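You operate a simulated robot arm through the tools that you are given. There is no shell and no other tool. Be economical: measure what you need, move in short steps, check, and stop when the job is done.

The job below is to be done with a simulated two-armed robot. You get a single attempt, and the scene is never put back.

## Task
Wipe up the spill on the top of the long table with the green cloth and put it back.

Only the result counts: the job must be done as asked and must still hold three seconds after the hand-in. Knocking over, shifting, dropping, spilling or breaking anything else fails it. Flat cloth is picked up by pressing the open fingertips on it (5 to 10 N) and closing them slowly along it; thin cloth reads only 2 to 8 mm in the jaws.

## Robot
Two 7-joint arms with two-finger parallel grippers on one trunk, on a base that drives. Base frame: it is fixed to the floor where the robot stands at the start and does not move with it; the origin is under the middle of the robot, x ahead of it, y to its left, z up; the surface under the hand at the start is at about z = 0.86. Units: m, rad, N and s.
The left shoulder is at the start at [0.08, 0.131, 0.947], the right one opposite. With the tool pointing down near the work surface each hand reaches from about 0.4 to 0.86 m from the robot's upright axis, wherever it stands, measured 20 degrees to its own side. Payload 1.57 kg a hand.
The tool frame of a hand sits at the grasp point between the pads (the TCP): z along the fingers, y along the line on which they close. The tips reach 0.03 m beyond it. The gripper opens to 0.11 m. The fingers are 0.024 m wide and 0.012 m thick; the gripper's body (0.048 by 0.112 m) begins 0.078 m behind the TCP.
Orientation is that of the tool frame in the base frame, as a unit quaternion [w, x, y, z]. With the fingers straight down and closing along the base's y, the tool's x points along the base's -x, its y along +y and its z along -z.

## Interface
- The arms move only by the tool servo_tool. It takes "left_steps", "right_steps" or both (then of equal length, played together; a hand with none holds still); each is a list that holds one entry, the list of rows, each a list of 7 numbers: the shift along the tool's x, y, z in m, then the turn, a rotation vector about the tool's x, y, z in rad, then the closure, from 0 (fully open) to 1 (shut). In form: [[[x, y, z, wx, wy, wz, grip], ...]]. A call has 1 to 10 rows; each row shifts and turns the commanded pose from where the row before left it, along the tool's axes as they then stand. A row lasts 0.2 s, in which the tool goes at most 0.05 m and 0.15 rad; a call with a longer step from one row to the next is refused whole, and so is a gripper value outside its range. A pose out of reach is approached as far as the arm can. The call stops where the force on the tool passes 40 N (or 10 N more than at its start, if that is more) or the arm is blocked; 0.2 s more then pass. The fingers move at their own pace (about 0.108 m/s each) and stop on an object; they squeeze with about 42 N. The grip force told is the motor's: it shows also when the fingers shut on nothing. Time passes only in rows, and 0.2 s behind the last, so rows that do not move let the fingers close. It gives the time, the measured TCP pose, the force on the tool (base axes), the opening and the grip force at its end, in the units of the frame above (readings bear some noise), with the torque about the TCP (base axes, N m) and any sound that the robot's microphone picked up.
- Cameras (640 x 400 px; columns grow to the right, rows downward): "scene" is now at [-0.0495, -0.0174, 1.435]; the picture's right is [-0.18, -0.98, 0.00], its down [-0.44, 0.08, -0.90] and it looks along [0.88, -0.16, -0.45] (base axes); focal length 272 px, centre (320, 200). "left" rides on the left gripper at [0.07, -0.016, -0.141] in its tool frame; the picture's right is [0.23, 0.97, 0.00], its down [-0.86, 0.20, -0.48] and it looks along [-0.47, 0.11, 0.88] (tool axes); focal length 222 px, centre (320, 200). "right" rides on the right gripper at [0.07, 0.016, -0.141] in its tool frame; the picture's right is [-0.23, 0.97, 0.00], its down [-0.86, -0.20, -0.48] and it looks along [-0.47, -0.11, 0.88] (tool axes); focal length 222 px, centre (320, 200). There is no depth. A picture from a camera that has moved, and an enlarged one, comes with that camera's place and axes in the base frame and with its lens.
- get_image(camera): a new picture of that camera. No time passes.
- drive_base(legs): drives the robot by 1 to 6 legs, each [ahead, left, turn to the left] in m, m and rad, along the robot's own axes; the way and the turn of a leg run together, so that a leg with both is an arc; at most 1.5 m and 3.142 rad a leg. The arms and the cameras ride along, it lands a little off, and it stops where it bumps. It gives what a move gives.
- pan_tilt(pan, tilt): turns the head with the scene camera to pan (to the left, within 1.902 rad either way) and tilt (down, from -0.506 to 1.204), counted from straight ahead of the robot. It gives what a move gives.
- inspect(camera, box): a new picture of the part [left, top, right, bottom] of that camera's present view, enlarged. No time passes.
- finish_job(): hands the job in; it is judged then, once.

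Go step by step. Nothing tells you exact positions but the pictures and the camera data: compare them with the known pose of the tool, close in by small moves and look again before you grip or let go. The budget is 120 turns and 100 pictures, counting those below and the enlarged ones. Unless the task says otherwise, let go and move clear before handing in, and close with one line.

The tools are called by a JSON object that holds its "api" and its "payload". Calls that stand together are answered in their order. servo_tool: Moves the arms, as the interface text tells. Its arguments: {"type":"object","properties":{"left_steps":{"type":"array"},"right_steps":{"type":"array"}},"required":[]} The other tools are called the same way: drive_base (legs) drives the base; pan_tilt (pan, tilt) turns the head that bears the scene camera; get_image (camera) takes a picture; inspect (camera, box) takes an enlarged picture of a part of a camera's view; finish_job () hands the job in.

At the start:

```text
time: 0.0
left_ee_pos: [0.5483, 0.0998, 1.1289]
left_ee_rot: [0.0, 0.0, 1.0, 0.001]
left_wrist_force: [0.7, -0.6, -0.3]
left_moment: [-0.03, 0.02, 0.02]
left_finger_gap: 0.1097
left_grip_force: 0.0
right_ee_pos: [0.522, -0.4307, 1.1891]
right_ee_rot: [0.0, 0.0, 1.0, -0.001]
right_wrist_force: [0.8, 0.6, 0.2]
right_moment: [0.02, -0.03, 0.0]
right_finger_gap: 0.1098
right_grip_force: 0.1
robot x, y, heading: [0.0018, 0.0006, 0.005]
head pan, tilt: [-0.182, 0.461]
```

scene: 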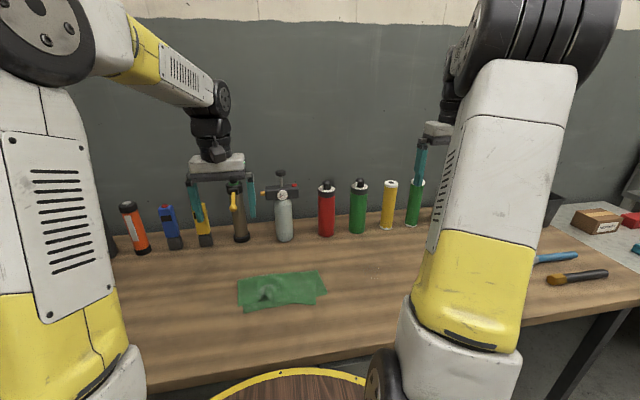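
right: 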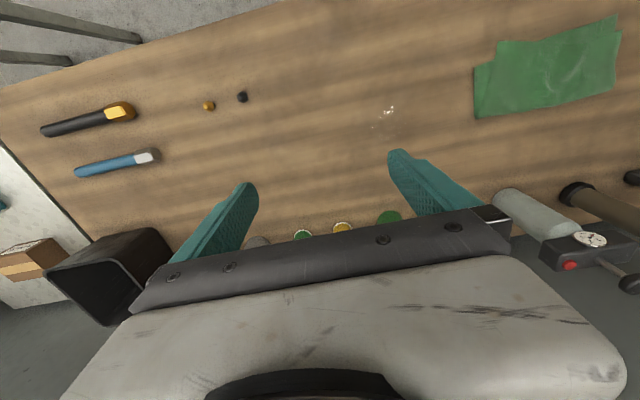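
left: 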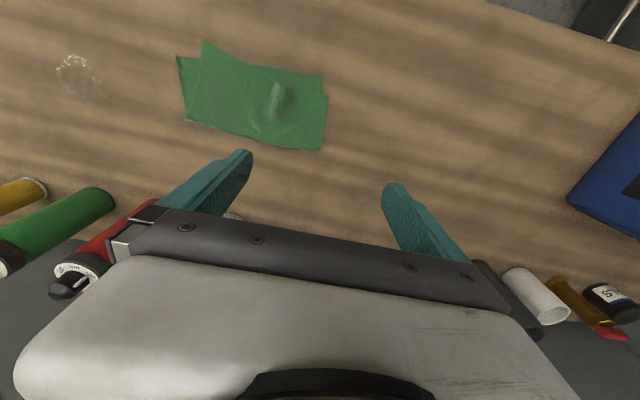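

The green cloth lies near [0.53, -0.01] and the spill looks to be near [0.55, -0.30]. I'll enlarge both before I move.

{"api": "inspect", "payload": {"camera": "left", "box": [20, 20, 340, 170]}}

{"api": "inspect", "payload": {"camera": "right", "box": [180, 10, 640, 200]}}

{"api": "inspect", "payload": {"camera": "scene", "box": [220, 220, 440, 350]}}

```text
2.00 times, centred on (180, 95) of left
camera zoom: at [0.479, 0.0847, 1.2702], right [-0.23, 0.97, 0.0], down [0.86, 0.2, 0.48], along [0.47, 0.11, -0.88], focal length 444 px, centre (600, 410)
```

zoom: 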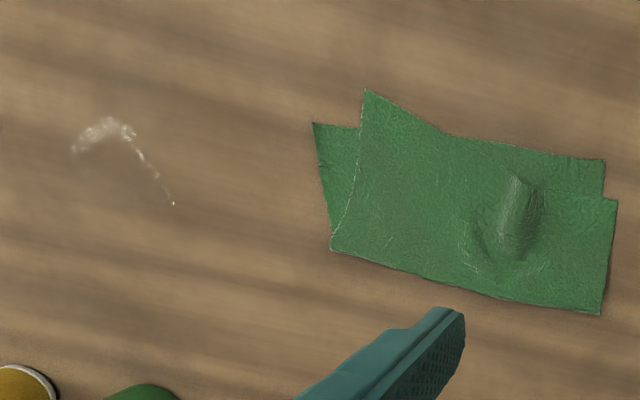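

```text
1.39 times, centred on (410, 105) of right
camera zoom: at [0.4538, -0.4145, 1.3329], right [0.23, 0.97, 0.0], down [0.86, -0.2, 0.48], along [0.47, -0.11, -0.88], focal length 309 px, centre (195, 332)
```

zoom: 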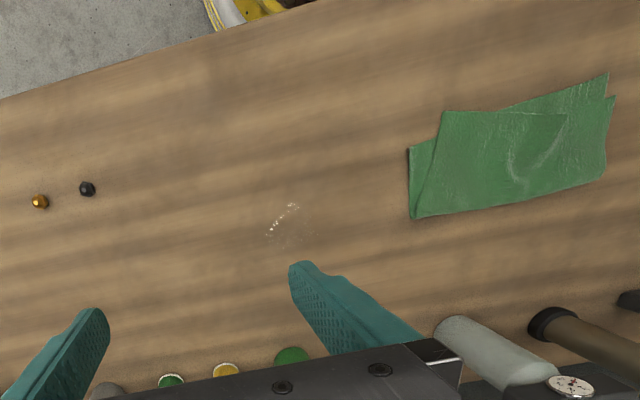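

```text
2.91 times, centred on (330, 285) of scene
camera zoom: at [-0.0495, -0.0174, 1.435], right [-0.18, -0.98, 0.0], down [-0.44, 0.08, -0.9], along [0.88, -0.16, -0.45], focal length 790 px, centre (291, -47)
```

zoom: 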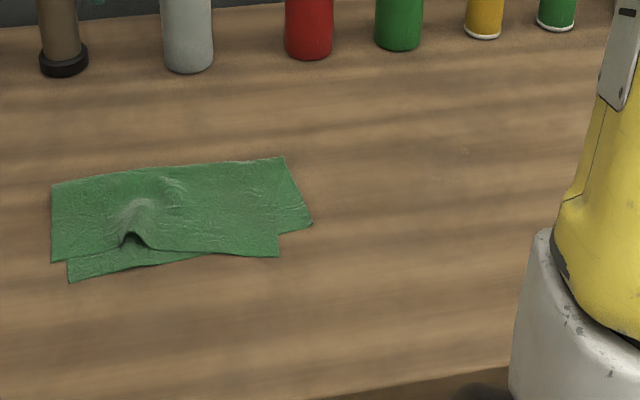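

The spill is a faint clear film near [0.55, -0.30], and the cloth has a pinchable ridge at [0.53, 0.027] running along x. I'll move the left hand out of the way and bring the right hand over for a better look at the spill.

{"api": "servo_tool", "payload": {"left_steps": [[[0, 0.045, -0.01, 0, 0, 0, 0], [0, 0.045, -0.01, 0, 0, 0, 0], [0, 0.045, -0.01, 0, 0, 0, 0], [0, 0.045, 0, 0, 0, 0, 0], [0, 0.045, 0, 0, 0, 0, 0], [0, 0.03, 0, 0, 0, 0, 0]]], "right_steps": [[[0.02, 0.03, 0, 0, 0, 0, 0], [0.02, 0.03, 0, 0, 0, 0, 0], [0.02, 0.03, 0.01, 0, 0, 0, 0], [0.01, 0.03, 0.01, 0, 0, 0, 0], [0, 0.03, 0.01, 0, 0, 0, 0], [0, 0.0, 0.01, 0, 0, 0, 0]]]}}

{"api": "get_image", "payload": {"camera": "right"}}

{"api": "get_image", "payload": {"camera": "scene"}}

```text
time: 1.4
left_ee_pos: [0.5484, 0.3564, 1.1595]
left_ee_rot: [0.0, 0.001, 1.0, 0.0]
left_wrist_force: [-0.9, -0.2, 0.2]
left_moment: [-0.01, 0.01, -0.01]
left_finger_gap: 0.1101
left_grip_force: 0.1
right_ee_pos: [0.4515, -0.2812, 1.1498]
right_ee_rot: [0.0, 0.0, 1.0, 0.0]
right_wrist_force: [-0.2, 0.6, -0.6]
right_moment: [0.01, -0.03, 0.03]
right_finger_gap: 0.11
right_grip_force: 0.0
robot x, y, heading: [0.0018, -0.0008, 0.002]
head pan, tilt: [-0.182, 0.461]
```

```text
93 pictures are left
camera right: at [0.3833, -0.2648, 1.2933], right [0.23, 0.97, 0.0], down [0.86, -0.2, 0.48], along [0.47, -0.11, -0.88], focal length 222 px, centre (320, 200)
```

right: 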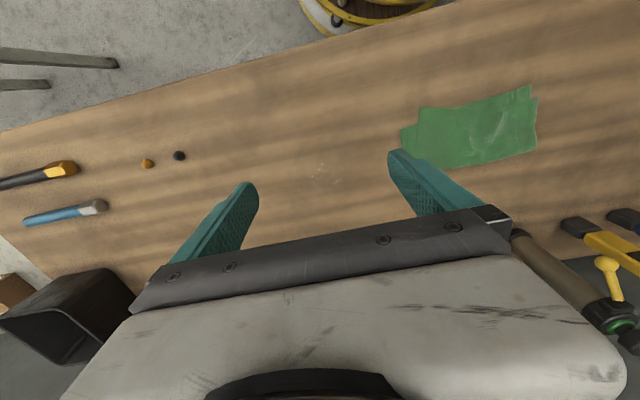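

```text
92 pictures are left
camera scene: at [-0.0496, -0.0176, 1.435], right [-0.18, -0.98, 0.0], down [-0.44, 0.08, -0.9], along [0.88, -0.16, -0.45], focal length 272 px, centre (320, 200)
```

scene: 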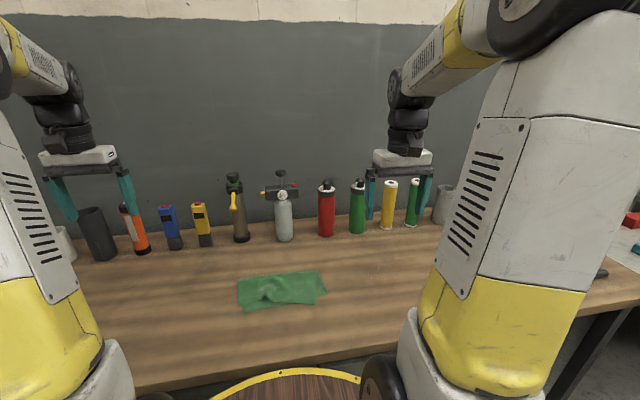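

The hands are clear of each other. I'll enlarge the spill area.

{"api": "inspect", "payload": {"camera": "right", "box": [255, 130, 415, 230]}}

{"api": "inspect", "payload": {"camera": "scene", "box": [320, 235, 448, 315]}}

{"api": "inspect", "payload": {"camera": "left", "box": [0, 0, 320, 200]}}

```text
4.00 times, centred on (335, 180) of right
camera zoom: at [0.3833, -0.2648, 1.2933], right [0.23, 0.97, 0.0], down [0.86, -0.2, 0.48], along [0.47, -0.11, -0.88], focal length 888 px, centre (260, 280)
```

zoom: 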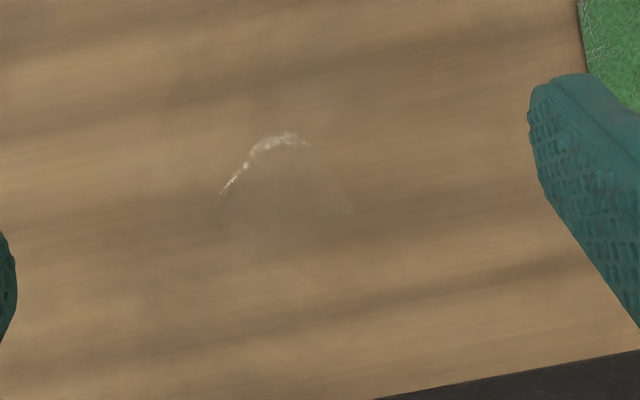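

```text
5.00 times, centred on (384, 275) of scene
camera zoom: at [-0.0496, -0.0176, 1.435], right [-0.18, -0.98, 0.0], down [-0.44, 0.08, -0.9], along [0.88, -0.16, -0.45], focal length 1358 px, centre (0, -175)
```

zoom: 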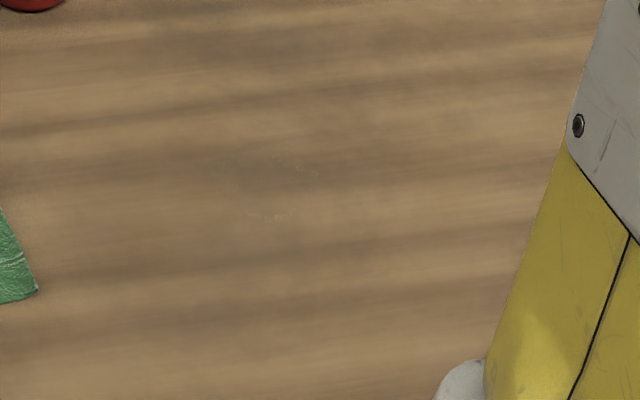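

```text
2.00 times, centred on (160, 100) of left
camera zoom: at [0.4785, 0.3412, 1.3013], right [-0.23, 0.97, 0.0], down [0.86, 0.2, 0.48], along [0.47, 0.11, -0.88], focal length 444 px, centre (640, 400)
```

zoom: 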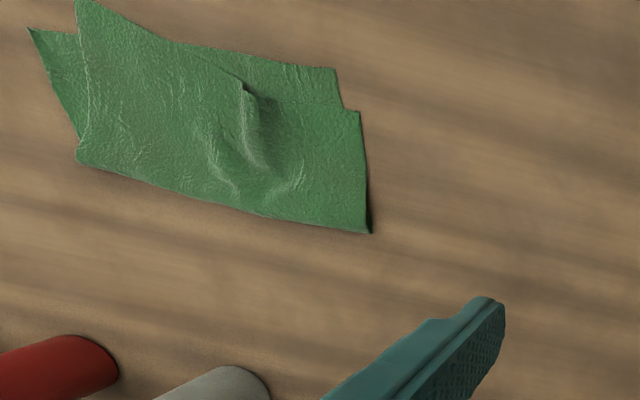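

The spill is a disc about 7 cm across, centred near [0.56, -0.294]. Next the right hand goes above the ridge at [0.53, 0.028] with the fingers partly closed.

{"api": "servo_tool", "payload": {"right_steps": [[[-0.0098, 0.0386, 0.0187, 0, 0, 0, 0.5], [-0.0098, 0.0386, 0.0187, 0, 0, 0, 0.5], [-0.0098, 0.0386, 0.0187, 0, 0, 0, 0.5], [-0.0098, 0.0386, 0.0187, 0, 0, 0, 0.5], [-0.0098, 0.0386, 0.0187, 0, 0, 0, 0.5], [-0.0098, 0.0386, 0.0187, 0, 0, 0, 0.5], [-0.0098, 0.0386, 0.0187, 0, 0, 0, 0.5], [-0.0098, 0.0386, 0.0187, 0, 0, 0, 0.5], [0, 0, 0, 0, 0, 0, 0.5]]]}}

{"api": "get_image", "payload": {"camera": "right"}}

{"api": "get_image", "payload": {"camera": "scene"}}

```text
time: 3.4
left_ee_pos: [0.5478, 0.3573, 1.1583]
left_ee_rot: [0.0, 0.0, 1.0, 0.0]
left_wrist_force: [0.0, -0.2, 0.0]
left_moment: [-0.02, 0.0, -0.01]
left_finger_gap: 0.11
left_grip_force: 0.1
right_ee_pos: [0.5306, 0.029, 1.0001]
right_ee_rot: [-0.001, 0.001, 1.0, 0.0]
right_wrist_force: [-0.8, -0.2, 0.0]
right_moment: [-0.02, -0.02, -0.03]
right_finger_gap: 0.0551
right_grip_force: 0.0
robot x, y, heading: [0.0019, -0.0026, -0.002]
head pan, tilt: [-0.182, 0.461]
```

```text
88 pictures are left
camera right: at [0.4616, 0.0452, 1.1434], right [0.23, 0.97, 0.0], down [0.86, -0.2, 0.48], along [0.47, -0.11, -0.88], focal length 222 px, centre (320, 200)
```

right: 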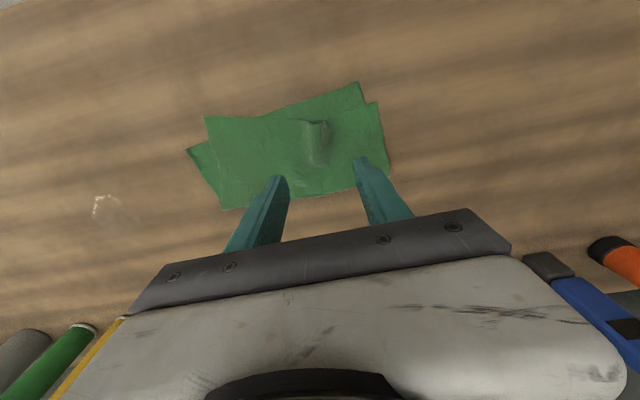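

```text
87 pictures are left
camera scene: at [-0.0495, -0.0173, 1.435], right [-0.18, -0.98, 0.0], down [-0.44, 0.08, -0.9], along [0.88, -0.16, -0.45], focal length 272 px, centre (320, 200)
```

scene: 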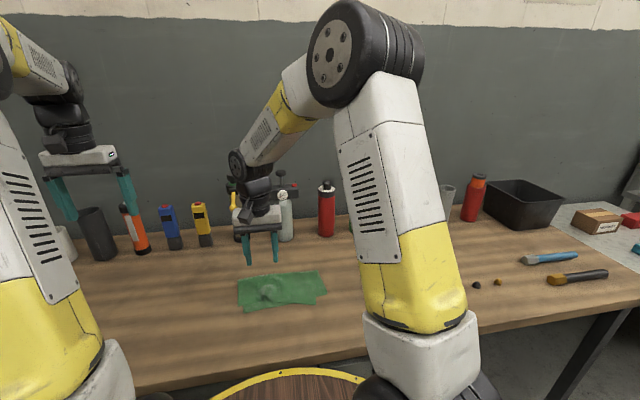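

The ridge reads [0.529, 0.027], right under the hand, and the spill reads [0.567, -0.295]. I'll descend to just above the cloth.

{"api": "servo_tool", "payload": {"right_steps": [[[0, -0.001, 0.03, 0, 0, 0, 0.5], [0, 0, 0.03, 0, 0, 0, 0.5], [0, 0, 0.025, 0, 0, 0, 0.5], [0, 0, 0.01, 0, 0, 0, 0.5]]]}}

{"api": "get_image", "payload": {"camera": "right"}}

{"api": "inspect", "payload": {"camera": "scene", "box": [200, 220, 360, 320]}}

```text
time: 4.4
left_ee_pos: [0.5476, 0.3558, 1.1611]
left_ee_rot: [0.0, -0.001, 1.0, -0.001]
left_wrist_force: [0.0, 0.4, 0.0]
left_moment: [-0.01, -0.04, 0.01]
left_finger_gap: 0.1101
left_grip_force: 0.0
right_ee_pos: [0.5307, 0.0279, 0.9053]
right_ee_rot: [0.0, -0.001, 1.0, 0.001]
right_wrist_force: [0.1, -0.2, -1.3]
right_moment: [0.01, -0.02, -0.01]
right_finger_gap: 0.055
right_grip_force: 0.1
robot x, y, heading: [-0.0041, 0.0026, -0.004]
head pan, tilt: [-0.182, 0.461]
```

```text
86 pictures are left
camera right: at [0.4611, 0.044, 1.0491], right [0.23, 0.97, 0.0], down [0.85, -0.2, 0.48], along [0.47, -0.11, -0.88], focal length 222 px, centre (320, 200)
```

right: 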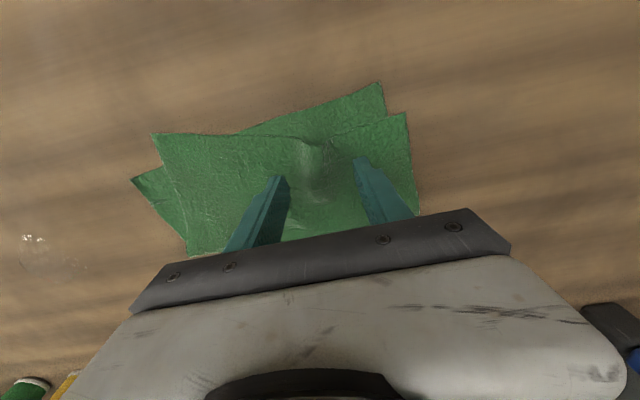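

```text
4.00 times, centred on (280, 270) of scene
camera zoom: at [-0.0496, -0.0173, 1.435], right [-0.18, -0.98, 0.0], down [-0.44, 0.08, -0.9], along [0.88, -0.16, -0.45], focal length 1086 px, centre (480, -80)
```

zoom: 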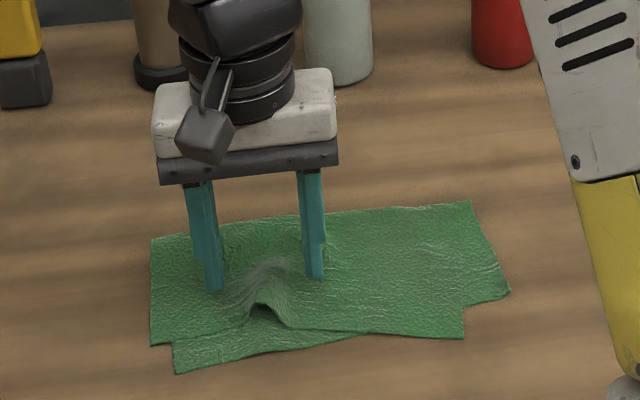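

The fingers straddle the ridge. I'll shift back 8 mm to where the ridge is taller and press down gently.

{"api": "servo_tool", "payload": {"right_steps": [[[0.008, 0, 0.004, 0, 0, 0, 0.5], [0, 0, 0.004, 0, 0, 0, 0.5], [0, 0, 0.003, 0, 0, 0, 0.5], [0, 0, 0.002, 0, 0, 0, 0.5]]]}}

```text
time: 5.4
left_ee_pos: [0.5469, 0.3566, 1.1609]
left_ee_rot: [0.0, 0.001, 1.0, 0.0]
left_wrist_force: [0.5, -0.3, 0.4]
left_moment: [-0.04, 0.02, 0.0]
left_finger_gap: 0.1103
left_grip_force: 0.1
right_ee_pos: [0.5236, 0.0264, 0.8921]
right_ee_rot: [0.0, 0.001, 1.0, 0.0]
right_wrist_force: [-0.3, 0.2, -0.6]
right_moment: [0.01, -0.02, 0.04]
right_finger_gap: 0.055
right_grip_force: 0.1
robot x, y, heading: [0.0034, 0.0034, 0.003]
head pan, tilt: [-0.182, 0.461]
```

{"api": "servo_tool", "payload": {"right_steps": [[[0, 0, 0.001, 0, 0, 0, 0.5], [0, 0, 0.001, 0, 0, 0, 0.5]]]}}

```text
time: 6.0
left_ee_pos: [0.5472, 0.3566, 1.1611]
left_ee_rot: [0.0, 0.001, 1.0, 0.001]
left_wrist_force: [-0.6, -0.3, -0.2]
left_moment: [-0.01, 0.01, -0.01]
left_finger_gap: 0.1101
left_grip_force: 0.0
right_ee_pos: [0.5244, 0.0278, 0.892]
right_ee_rot: [0.001, -0.001, 1.0, 0.0]
right_wrist_force: [-0.4, -0.7, 17.1]
right_moment: [-0.06, 0.09, 0.04]
right_finger_gap: 0.0549
right_grip_force: 0.1
robot x, y, heading: [-0.001, -0.0009, 0.003]
head pan, tilt: [-0.182, 0.461]
```

Contact reads 17 N. I'll ease off to within 5–10 N.

{"api": "servo_tool", "payload": {"right_steps": [[[0, 0, -0.0006, 0, 0, 0, 0.5]]]}}

```text
time: 6.4
left_ee_pos: [0.5483, 0.3568, 1.1606]
left_ee_rot: [0.0, 0.0, 1.0, 0.001]
left_wrist_force: [-0.1, -0.7, -0.3]
left_moment: [0.02, -0.05, 0.02]
left_finger_gap: 0.1099
left_grip_force: 0.1
right_ee_pos: [0.524, 0.0279, 0.8916]
right_ee_rot: [0.001, 0.0, 1.0, 0.0]
right_wrist_force: [-1.1, -0.1, 19.8]
right_moment: [0.0, 0.08, 0.11]
right_finger_gap: 0.0547
right_grip_force: 0.0
robot x, y, heading: [0.0009, -0.0003, 0.002]
head pan, tilt: [-0.182, 0.461]
```

{"api": "servo_tool", "payload": {"right_steps": [[[0, 0, -0.0008, 0, 0, 0, 0.5]]]}}

```text
time: 6.8
left_ee_pos: [0.5476, 0.3573, 1.1593]
left_ee_rot: [0.0, 0.0, 1.0, 0.001]
left_wrist_force: [0.2, -0.2, 0.2]
left_moment: [-0.01, -0.03, 0.02]
left_finger_gap: 0.1099
left_grip_force: 0.0
right_ee_pos: [0.5231, 0.0268, 0.8918]
right_ee_rot: [0.0, 0.001, 1.0, 0.0]
right_wrist_force: [0.2, 1.3, 12.7]
right_moment: [0.08, 0.03, 0.04]
right_finger_gap: 0.0548
right_grip_force: 0.0
robot x, y, heading: [-0.0021, -0.0001, -0.001]
head pan, tilt: [-0.182, 0.461]
```

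{"api": "servo_tool", "payload": {"right_steps": [[[0, 0, -0.0004, 0, 0, 0, 0.5], [0, 0, 0, 0, 0, 0, 0.56], [0, 0, 0, 0, 0, 0, 0.62]]]}}

```text
time: 7.6
left_ee_pos: [0.5471, 0.356, 1.1606]
left_ee_rot: [0.0, 0.0, 1.0, -0.001]
left_wrist_force: [-0.2, 0.0, 0.6]
left_moment: [0.0, 0.01, -0.01]
left_finger_gap: 0.1102
left_grip_force: 0.2
right_ee_pos: [0.5243, 0.0279, 0.8922]
right_ee_rot: [0.0, 0.0, 1.0, 0.001]
right_wrist_force: [-0.1, 0.6, 3.5]
right_moment: [0.01, 0.04, -0.01]
right_finger_gap: 0.0411
right_grip_force: 0.0
robot x, y, heading: [-0.0041, 0.0001, -0.001]
head pan, tilt: [-0.182, 0.461]
```

Force has dropped to 3.5 N, so I'll press slightly more and keep closing slowly.

{"api": "servo_tool", "payload": {"right_steps": [[[0, 0, 0.0004, 0, 0, 0, 0.62], [0, 0, 0, 0, 0, 0, 0.68], [0, 0, 0, 0, 0, 0, 0.74], [0, 0, 0, 0, 0, 0, 0.8], [0, 0, 0, 0, 0, 0, 0.86], [0, 0, 0, 0, 0, 0, 0.92], [0, 0, 0, 0, 0, 0, 0.97], [0, 0, 0, 0, 0, 0, 1], [0, 0, 0, 0, 0, 0, 1]]]}}

{"api": "inspect", "payload": {"camera": "scene", "box": [200, 220, 360, 320]}}

{"api": "get_image", "payload": {"camera": "right"}}

```text
time: 9.6
left_ee_pos: [0.5481, 0.3565, 1.1593]
left_ee_rot: [0.0, 0.0, 1.0, 0.0]
left_wrist_force: [0.1, -0.5, -0.2]
left_moment: [0.03, 0.01, 0.01]
left_finger_gap: 0.1102
left_grip_force: 0.1
right_ee_pos: [0.5234, 0.0264, 0.8915]
right_ee_rot: [0.0, 0.0, 1.0, 0.0]
right_wrist_force: [0.1, 0.6, 9.5]
right_moment: [0.01, 0.01, 0.03]
right_finger_gap: 0.0063
right_grip_force: 26.6
robot x, y, heading: [-0.0025, -0.0005, 0.001]
head pan, tilt: [-0.182, 0.461]
```

```text
4.00 times, centred on (280, 270) of scene
camera zoom: at [-0.0497, -0.0173, 1.435], right [-0.18, -0.98, 0.0], down [-0.44, 0.08, -0.9], along [0.88, -0.16, -0.44], focal length 1086 px, centre (480, -80)
```

zoom: 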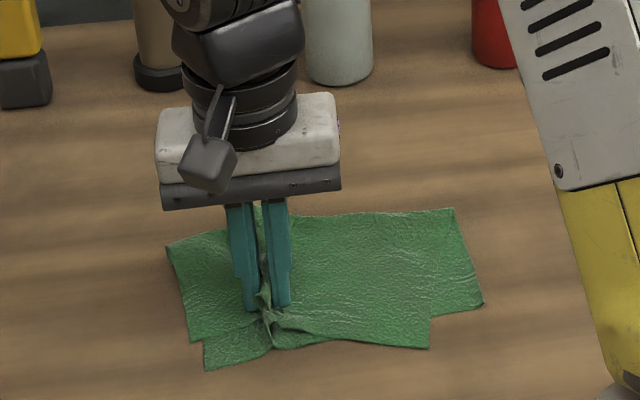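

```text
83 pictures are left
camera right: at [0.4541, 0.0436, 1.0348], right [0.23, 0.97, 0.0], down [0.85, -0.2, 0.48], along [0.47, -0.11, -0.88], focal length 222 px, centre (320, 200)
```

right: 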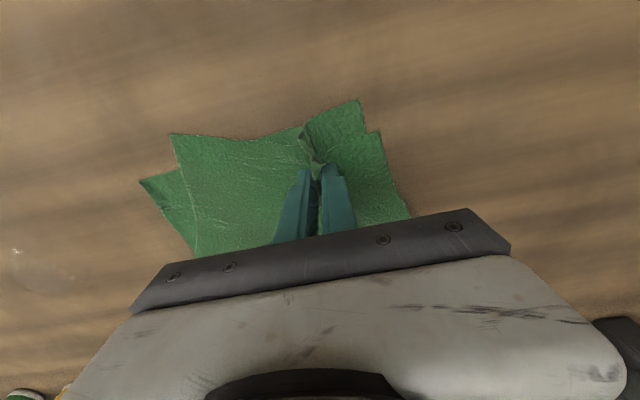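

The pinch holds cloth: 6.3 mm in the jaws. I'll slide it at light pressure toward the spill and watch how it follows.

{"api": "servo_tool", "payload": {"right_steps": [[[0, 0, -0.001, 0, 0, 0, 1], [-0.004, -0.015, 0, 0, 0, 0, 1], [-0.005, -0.02, 0, 0, 0, 0, 1], [-0.005, -0.02, 0, 0, 0, 0, 1], [-0.005, -0.02, 0, 0, 0, 0, 1], [-0.005, -0.02, 0, 0, 0, 0, 1]]]}}

{"api": "inspect", "payload": {"camera": "scene", "box": [220, 220, 412, 340]}}

{"api": "get_image", "payload": {"camera": "right"}}

```text
time: 11.0
left_ee_pos: [0.5477, 0.3563, 1.1601]
left_ee_rot: [0.0, 0.0, 1.0, 0.0]
left_wrist_force: [0.4, 1.1, -0.4]
left_moment: [0.02, 0.03, 0.01]
left_finger_gap: 0.1102
left_grip_force: 0.0
right_ee_pos: [0.5467, -0.067, 0.8925]
right_ee_rot: [0.0, 0.0, 1.0, 0.0]
right_wrist_force: [0.1, 1.0, 0.1]
right_moment: [-0.03, 0.02, -0.01]
right_finger_gap: 0.0064
right_grip_force: 25.9
robot x, y, heading: [0.0024, -0.0002, -0.001]
head pan, tilt: [-0.182, 0.461]
```

```text
3.33 times, centred on (316, 280) of scene
camera zoom: at [-0.0495, -0.0171, 1.435], right [-0.18, -0.98, 0.0], down [-0.44, 0.08, -0.9], along [0.88, -0.16, -0.45], focal length 905 px, centre (333, -67)
```

zoom: 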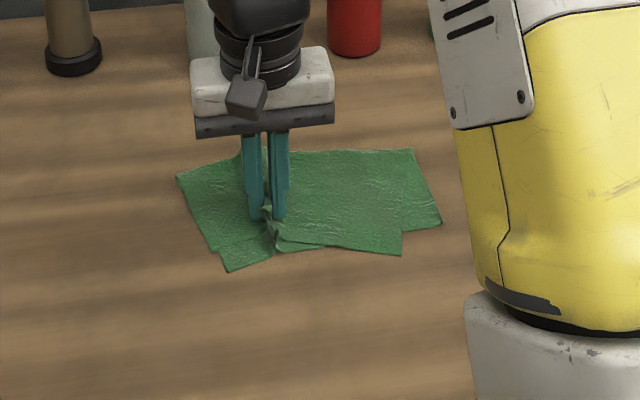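

```text
81 pictures are left
camera right: at [0.4777, -0.0512, 1.0363], right [0.23, 0.97, 0.0], down [0.86, -0.2, 0.48], along [0.47, -0.11, -0.88], focal length 222 px, centre (320, 200)
```

right: 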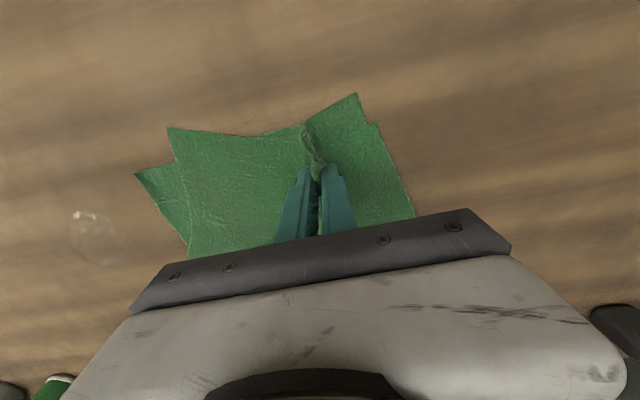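

The cloth travels along flat without rucking. I'll go on with light pressure over the spill, which now reads [0.562, -0.298].

{"api": "servo_tool", "payload": {"right_steps": [[[-0.0015, -0.02, 0.0003, 0, 0, 0, 1], [-0.0015, -0.025, 0.0003, 0, 0, 0, 1], [-0.0015, -0.025, 0, 0, 0, 0, 1], [-0.0015, -0.025, 0, 0, 0, 0, 1], [-0.0015, -0.025, 0, 0, 0, 0, 1], [-0.0015, -0.025, 0, 0, 0, 0, 1], [-0.0015, -0.025, 0, 0, 0, 0, 1], [-0.0015, -0.025, 0, 0, 0, 0, 1]]]}}

{"api": "get_image", "payload": {"camera": "right"}}

```text
time: 12.8
left_ee_pos: [0.547, 0.3578, 1.1606]
left_ee_rot: [0.0, 0.0, 1.0, 0.0]
left_wrist_force: [-0.3, 0.7, 0.1]
left_moment: [0.0, -0.04, 0.0]
left_finger_gap: 0.1096
left_grip_force: 0.1
right_ee_pos: [0.5601, -0.2639, 0.8929]
right_ee_rot: [0.0, 0.0, 1.0, 0.0]
right_wrist_force: [-0.9, 0.5, 0.8]
right_moment: [0.02, 0.03, -0.01]
right_finger_gap: 0.0062
right_grip_force: 26.4
robot x, y, heading: [-0.001, -0.0001, -0.0]
head pan, tilt: [-0.182, 0.461]
```

```text
80 pictures are left
camera right: at [0.4913, -0.2473, 1.0364], right [0.23, 0.97, 0.0], down [0.86, -0.2, 0.48], along [0.47, -0.11, -0.88], focal length 222 px, centre (320, 200)
```

right: 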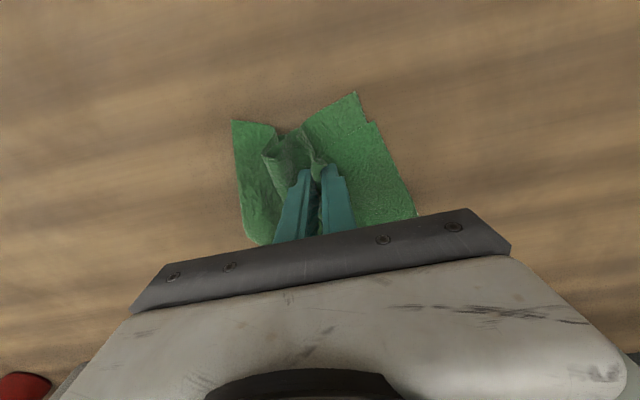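

The cloth rucked a little as it reached the wet patch. I'll press to about 8 N and do back-and-forth strokes over the spill.

{"api": "servo_tool", "payload": {"right_steps": [[[0, -0.01, 0.0007, 0, 0, 0, 1], [0, -0.02, 0.0005, 0, 0, 0, 1], [0, -0.02, 0, 0, 0, 0, 1], [0, -0.02, 0, 0, 0, 0, 1], [0, -0.02, 0, 0, 0, 0, 1]]]}}

{"api": "get_image", "payload": {"camera": "right"}}

```text
time: 14.0
left_ee_pos: [0.5472, 0.3573, 1.1602]
left_ee_rot: [0.0, 0.0, 1.0, 0.0]
left_wrist_force: [-0.9, -0.1, 0.3]
left_moment: [0.0, 0.0, -0.03]
left_finger_gap: 0.11
left_grip_force: 0.1
right_ee_pos: [0.5586, -0.3525, 0.8918]
right_ee_rot: [0.001, 0.0, 1.0, 0.0]
right_wrist_force: [-0.1, 5.0, 15.0]
right_moment: [0.02, -0.06, 0.0]
right_finger_gap: 0.0065
right_grip_force: 26.2
robot x, y, heading: [0.0025, 0.0013, -0.003]
head pan, tilt: [-0.182, 0.461]
```

```text
79 pictures are left
camera right: at [0.4899, -0.3358, 1.0349], right [0.23, 0.97, 0.0], down [0.85, -0.2, 0.48], along [0.47, -0.11, -0.88], focal length 222 px, centre (320, 200)
```

right: 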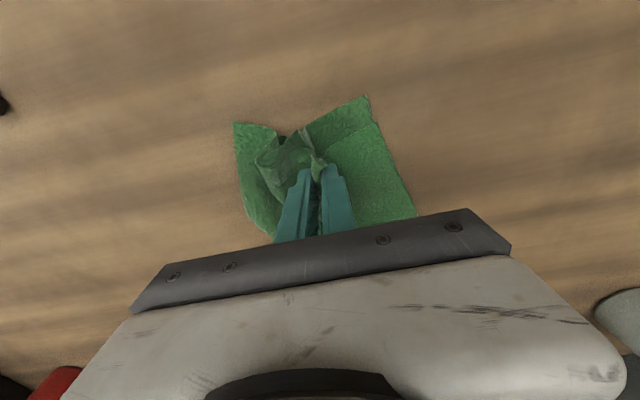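

Pressing at 15 N; I'll ease slightly and zigzag across the patch.

{"api": "servo_tool", "payload": {"right_steps": [[[0, 0.02, -0.0004, 0, 0, 0, 1], [0, 0.025, 0, 0, 0, 0, 1], [0, 0.025, 0, 0, 0, 0, 1], [0, 0.025, 0, 0, 0, 0, 1], [0, 0.025, 0, 0, 0, 0, 1], [-0.02, 0, 0, 0, 0, 0, 1], [0, -0.025, 0, 0, 0, 0, 1], [0, -0.025, 0, 0, 0, 0, 1], [0, -0.025, 0, 0, 0, 0, 1], [0, -0.025, 0, 0, 0, 0, 1]]]}}

{"api": "servo_tool", "payload": {"right_steps": [[[0.02, -0.01, 0, 0, 0, 0, 1], [0.022, 0, 0, 0, 0, 0, 1], [0, 0.025, 0, 0, 0, 0, 1], [0, 0.025, 0, 0, 0, 0, 1], [0, 0.025, 0, 0, 0, 0, 1], [0, 0.025, 0, 0, 0, 0, 1], [0, 0.025, 0, 0, 0, 0, 1], [0, 0.025, 0, 0, 0, 0, 1], [0, 0.025, 0, 0, 0, 0, 1]]]}}

{"api": "get_image", "payload": {"camera": "right"}}

{"api": "get_image", "payload": {"camera": "scene"}}

```text
time: 15.3
left_ee_pos: [0.5476, 0.3553, 1.1607]
left_ee_rot: [0.001, 0.001, 1.0, 0.0]
left_wrist_force: [0.3, 0.4, -0.6]
left_moment: [0.02, 0.0, 0.0]
left_finger_gap: 0.1098
left_grip_force: 0.1
right_ee_pos: [0.5601, -0.2355, 0.8911]
right_ee_rot: [0.001, 0.001, 1.0, -0.001]
right_wrist_force: [-1.0, 1.5, 6.9]
right_moment: [0.0, 0.07, 0.03]
right_finger_gap: 0.0059
right_grip_force: 25.9
robot x, y, heading: [0.0025, -0.0009, 0.002]
head pan, tilt: [-0.182, 0.461]
stopped in row 6 (right hand): the force on the tool passed its limit at 47 N (the readings are from after the stop); the commanded pose is now the measured one
```

```text
time: 16.4
left_ee_pos: [0.549, 0.3549, 1.1598]
left_ee_rot: [0.0, 0.0, 1.0, 0.0]
left_wrist_force: [-0.2, 0.3, 0.2]
left_moment: [0.0, 0.0, -0.01]
left_finger_gap: 0.1101
left_grip_force: 0.1
right_ee_pos: [0.5189, -0.1886, 0.8923]
right_ee_rot: [0.002, 0.001, 1.0, 0.0]
right_wrist_force: [-0.5, 1.6, 6.3]
right_moment: [0.11, 0.01, -0.03]
right_finger_gap: 0.0049
right_grip_force: 25.0
robot x, y, heading: [-0.0008, -0.0027, -0.004]
head pan, tilt: [-0.182, 0.461]
stopped in row 5 (right hand): the force on the tool passed its limit at 43 N (the readings are from after the stop); the commanded pose is now the measured one
```

```text
78 pictures are left
camera right: at [0.4499, -0.1723, 1.0346], right [0.23, 0.97, 0.0], down [0.85, -0.2, 0.48], along [0.47, -0.11, -0.88], focal length 222 px, centre (320, 200)
```

right: 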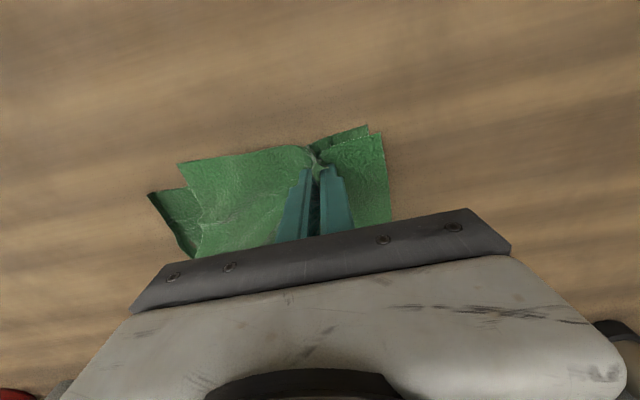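

```text
77 pictures are left
camera scene: at [-0.0499, -0.0176, 1.435], right [-0.18, -0.98, 0.0], down [-0.44, 0.08, -0.9], along [0.88, -0.16, -0.44], focal length 272 px, centre (320, 200)
```

scene: 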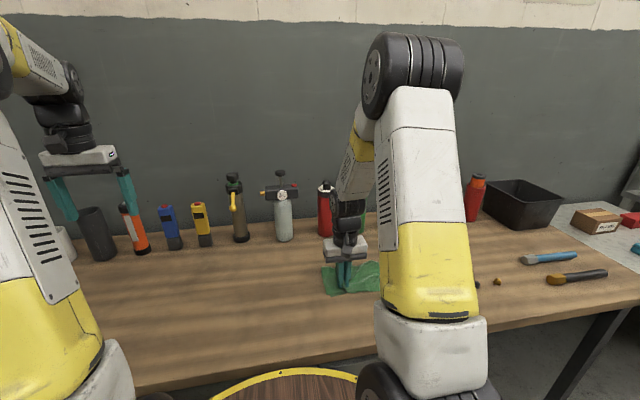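

The cloth is flat again and still held, though the fingers pressed hard at times. I'll raise slightly and pull the cloth aside to see what is left of the spill.

{"api": "servo_tool", "payload": {"right_steps": [[[0, 0, -0.001, 0, 0, 0, 1], [0, 0.02, 0, 0, 0, 0, 1], [0, 0.025, 0, 0, 0, 0, 1], [0, 0.025, 0, 0, 0, 0, 1], [0, 0.025, 0, 0, 0, 0, 1], [0, 0.025, 0, 0, 0, 0, 1]]]}}

{"api": "get_image", "payload": {"camera": "right"}}

{"api": "inspect", "payload": {"camera": "right", "box": [0, 140, 240, 290]}}

{"api": "inspect", "payload": {"camera": "scene", "box": [260, 220, 452, 340]}}

```text
time: 17.8
left_ee_pos: [0.5467, 0.3562, 1.1594]
left_ee_rot: [0.0, 0.001, 1.0, 0.0]
left_wrist_force: [0.0, -0.6, -0.3]
left_moment: [0.01, 0.0, 0.01]
left_finger_gap: 0.11
left_grip_force: 0.1
right_ee_pos: [0.5184, -0.0703, 0.892]
right_ee_rot: [0.001, 0.002, 1.0, -0.002]
right_wrist_force: [1.0, -2.0, 7.9]
right_moment: [0.0, 0.07, 0.02]
right_finger_gap: 0.0046
right_grip_force: 25.1
robot x, y, heading: [-0.0019, -0.0007, 0.002]
head pan, tilt: [-0.182, 0.461]
```

```text
76 pictures are left
camera right: at [0.45, -0.0526, 1.0346], right [0.23, 0.97, 0.0], down [0.85, -0.2, 0.48], along [0.47, -0.11, -0.88], focal length 222 px, centre (320, 200)
```

right: 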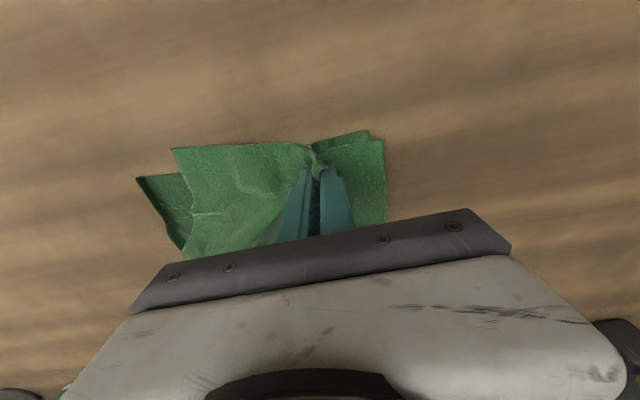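

```text
2.67 times, centred on (120, 215) of right
camera zoom: at [0.45, -0.0526, 1.0346], right [0.23, 0.97, 0.0], down [0.85, -0.2, 0.48], along [0.47, -0.11, -0.88], focal length 592 px, centre (853, 160)
```

zoom: 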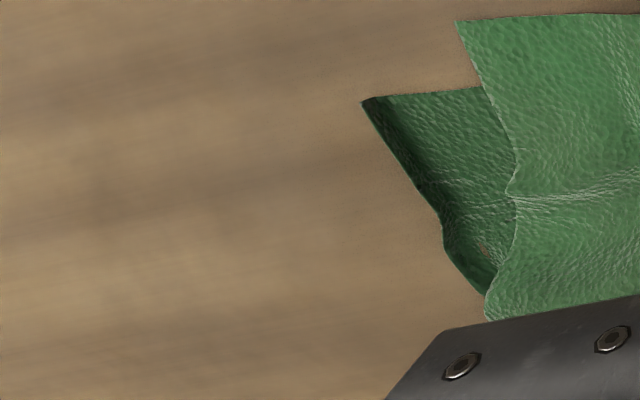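

```text
3.33 times, centred on (356, 280) of scene
camera zoom: at [-0.0498, -0.0179, 1.435], right [-0.18, -0.98, 0.0], down [-0.44, 0.08, -0.9], along [0.88, -0.16, -0.44], focal length 905 px, centre (200, -67)
```

zoom: 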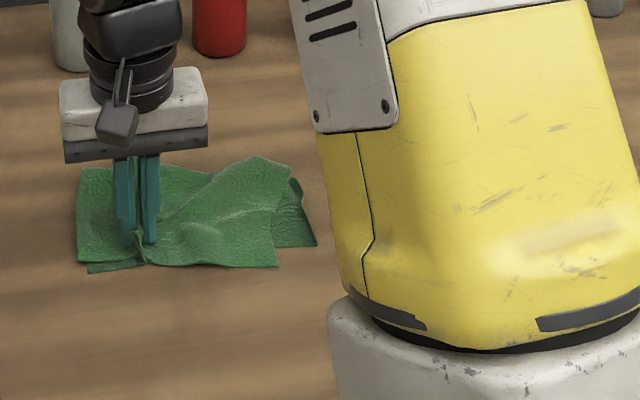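

No trace of the spill is visible from here. I'll slide the cloth back to its starting place (about 0.097 m in +y) and check the spill area from the same pose as before.

{"api": "servo_tool", "payload": {"right_steps": [[[0, 0.01, -0.0008, 0, 0, 0, 1], [0, 0.02, 0, 0, 0, 0, 1], [0, 0.022, 0, 0, 0, 0, 1], [0, 0.022, 0, 0, 0, 0, 1], [0, 0.022, 0, 0, 0, 0, 1]]]}}

{"api": "get_image", "payload": {"camera": "right"}}

{"api": "inspect", "payload": {"camera": "right", "box": [0, 180, 192, 300]}}

{"api": "inspect", "payload": {"camera": "scene", "box": [200, 220, 392, 340]}}

```text
time: 19.0
left_ee_pos: [0.5471, 0.3562, 1.1592]
left_ee_rot: [0.0, 0.001, 1.0, 0.0]
left_wrist_force: [0.6, 0.2, 0.1]
left_moment: [0.04, -0.01, -0.02]
left_finger_gap: 0.1101
left_grip_force: 0.2
right_ee_pos: [0.5186, 0.025, 0.8928]
right_ee_rot: [0.001, 0.001, 1.0, -0.003]
right_wrist_force: [0.7, 0.0, -0.6]
right_moment: [-0.03, 0.0, -0.01]
right_finger_gap: 0.0044
right_grip_force: 24.7
robot x, y, heading: [-0.0043, -0.0007, 0.0]
head pan, tilt: [-0.182, 0.461]
```

```text
73 pictures are left
camera right: at [0.4501, 0.0436, 1.0356], right [0.23, 0.97, 0.0], down [0.85, -0.2, 0.48], along [0.47, -0.11, -0.88], focal length 222 px, centre (320, 200)
```

right: 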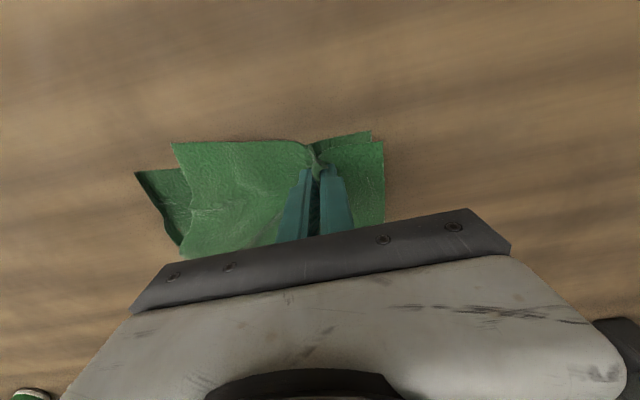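

```text
3.33 times, centred on (96, 240) of right
camera zoom: at [0.4501, 0.0436, 1.0356], right [0.23, 0.97, 0.0], down [0.85, -0.2, 0.48], along [0.47, -0.11, -0.88], focal length 740 px, centre (1067, 67)
```

zoom: 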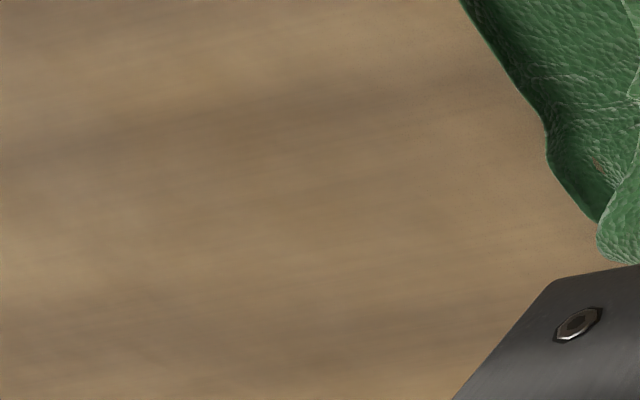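

```text
3.33 times, centred on (296, 280) of scene
camera zoom: at [-0.0495, -0.0177, 1.435], right [-0.18, -0.98, 0.0], down [-0.44, 0.08, -0.9], along [0.88, -0.16, -0.45], focal length 905 px, centre (400, -67)
```

zoom: 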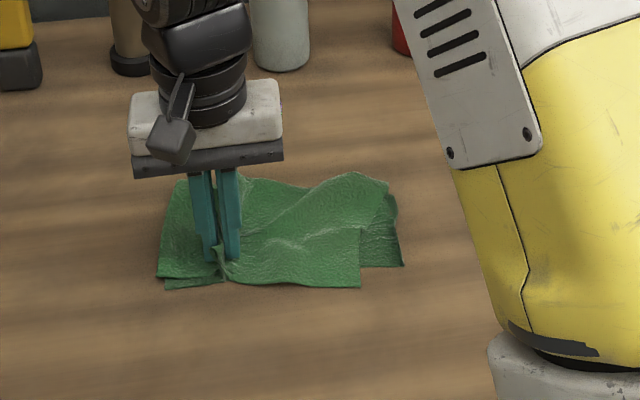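

Nothing of the spill remains in the spot where it was seen from this pose before. The cloth is centred on its old place, so I'll release and rise.

{"api": "servo_tool", "payload": {"right_steps": [[[0, 0, 0, 0, 0, 0, 0.9], [0, 0, 0, 0, 0, 0, 0.75], [0, 0, 0, 0, 0, 0, 0.6], [0, 0, -0.005, 0, 0, 0, 0.55], [0, 0, -0.02, 0, 0, 0, 0.5], [0, 0, -0.04, 0, 0, 0, 0.5], [0, 0, -0.04, 0, 0, 0, 0.5], [0, 0, -0.04, 0, 0, 0, 0.5]]]}}

{"api": "get_image", "payload": {"camera": "right"}}

```text
time: 20.8
left_ee_pos: [0.5471, 0.3559, 1.1599]
left_ee_rot: [0.0, 0.001, 1.0, 0.0]
left_wrist_force: [0.2, 0.5, -0.2]
left_moment: [-0.03, 0.05, 0.02]
left_finger_gap: 0.11
left_grip_force: 0.1
right_ee_pos: [0.5177, 0.0281, 1.0376]
right_ee_rot: [0.001, 0.001, 1.0, -0.002]
right_wrist_force: [0.1, -0.8, 0.3]
right_moment: [-0.01, 0.03, -0.01]
right_finger_gap: 0.055
right_grip_force: 0.1
robot x, y, heading: [0.001, -0.0005, 0.003]
head pan, tilt: [-0.182, 0.461]
```

```text
70 pictures are left
camera right: at [0.4487, 0.0449, 1.1811], right [0.23, 0.97, 0.0], down [0.85, -0.2, 0.48], along [0.47, -0.11, -0.88], focal length 222 px, centre (320, 200)
```

right: 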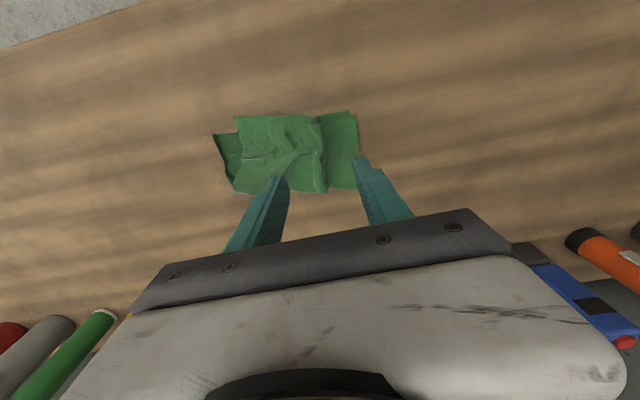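

The cloth is let go and lies in place. I'll back the right hand to its earlier viewing pose and check the spill area and the cloth from the same views as at the start.

{"api": "servo_tool", "payload": {"right_steps": [[[0.0084, -0.0386, -0.014, 0, 0, 0, 0.4], [0.0084, -0.0386, -0.014, 0, 0, 0, 0.2], [0.0084, -0.0386, -0.014, 0, 0, 0, 0], [0.0084, -0.0386, -0.014, 0, 0, 0, 0], [0.0084, -0.0386, -0.014, 0, 0, 0, 0], [0.0084, -0.0386, -0.014, 0, 0, 0, 0], [0.0084, -0.0386, -0.014, 0, 0, 0, 0], [0.0084, -0.0386, -0.014, 0, 0, 0, 0]]]}}

{"api": "inspect", "payload": {"camera": "right", "box": [255, 130, 415, 230]}}

{"api": "inspect", "payload": {"camera": "scene", "box": [220, 220, 440, 350]}}

{"api": "inspect", "payload": {"camera": "left", "box": [0, 0, 320, 200]}}

```text
time: 22.6
left_ee_pos: [0.5484, 0.3552, 1.1599]
left_ee_rot: [0.0, 0.001, 1.0, 0.0]
left_wrist_force: [-0.3, 0.3, 0.6]
left_moment: [0.0, 0.0, 0.01]
left_finger_gap: 0.11
left_grip_force: 0.0
right_ee_pos: [0.4499, -0.2821, 1.1493]
right_ee_rot: [0.001, 0.001, 1.0, -0.002]
right_wrist_force: [-0.1, 1.0, -0.5]
right_moment: [0.0, 0.0, -0.02]
right_finger_gap: 0.1102
right_grip_force: 0.1
robot x, y, heading: [0.0006, 0.0003, 0.001]
head pan, tilt: [-0.182, 0.461]
```

```text
4.00 times, centred on (335, 180) of right
camera zoom: at [0.3804, -0.2649, 1.2925], right [0.23, 0.97, 0.0], down [0.85, -0.2, 0.48], along [0.47, -0.11, -0.88], focal length 888 px, centre (260, 280)
```

zoom: 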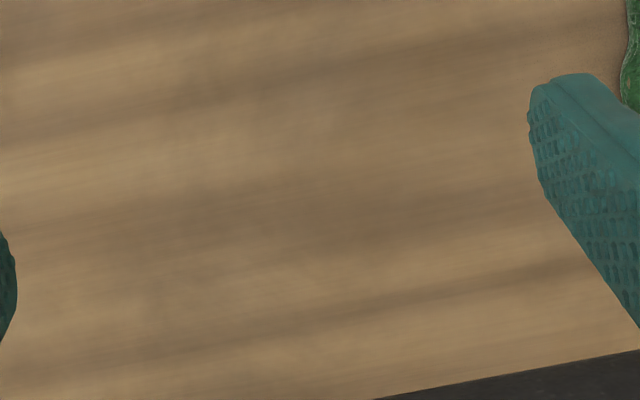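

```text
2.91 times, centred on (330, 285) of scene
camera zoom: at [-0.0495, -0.0174, 1.435], right [-0.18, -0.98, 0.0], down [-0.44, 0.08, -0.9], along [0.88, -0.16, -0.45], focal length 790 px, centre (291, -47)
```

zoom: 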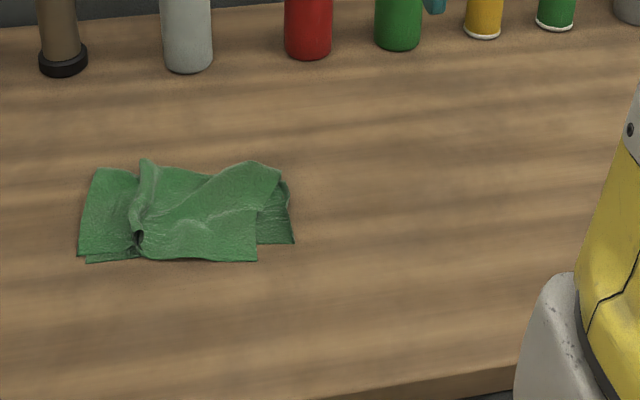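

```text
2.00 times, centred on (160, 100) of left
camera zoom: at [0.479, 0.3406, 1.3012], right [-0.23, 0.97, 0.0], down [0.86, 0.2, 0.48], along [0.47, 0.11, -0.88], focal length 444 px, centre (640, 400)
```

zoom: 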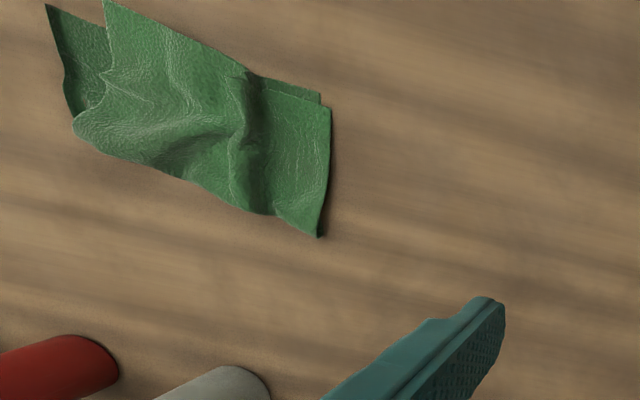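

The spill is gone from all views and the cloth lies within about 1 cm of its original place. I'll take one last overall view.

{"api": "get_image", "payload": {"camera": "scene"}}

{"api": "get_image", "payload": {"camera": "right"}}

```text
66 pictures are left
camera scene: at [-0.0495, -0.0174, 1.435], right [-0.18, -0.98, 0.0], down [-0.44, 0.08, -0.9], along [0.88, -0.16, -0.45], focal length 272 px, centre (320, 200)
```

scene: 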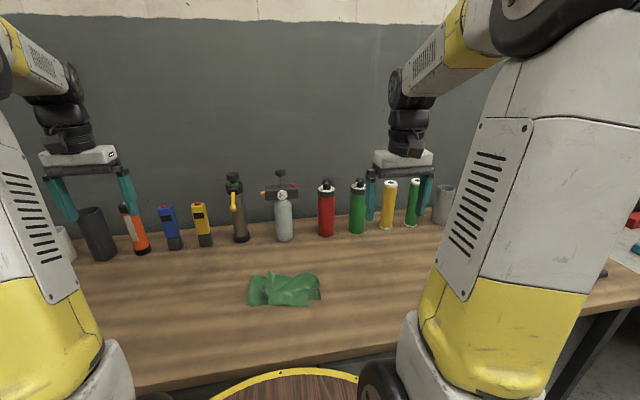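

```text
65 pictures are left
camera right: at [0.3804, -0.2649, 1.2925], right [0.23, 0.97, 0.0], down [0.85, -0.2, 0.48], along [0.47, -0.11, -0.88], focal length 222 px, centre (320, 200)
```

right: 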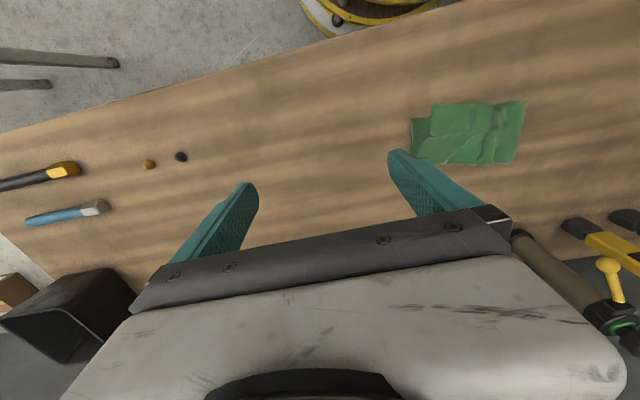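

The table is dry, the cloth is back, everything else is untouched and both hands are clear, so I'm handing in.

{"api": "finish_job", "payload": {}}

```text
The job is handed in.
```

I wiped up the spill with the green cloth and put the cloth back within about 1 cm of where it lay, slightly creased; nothing else looked moved in the last pictures.
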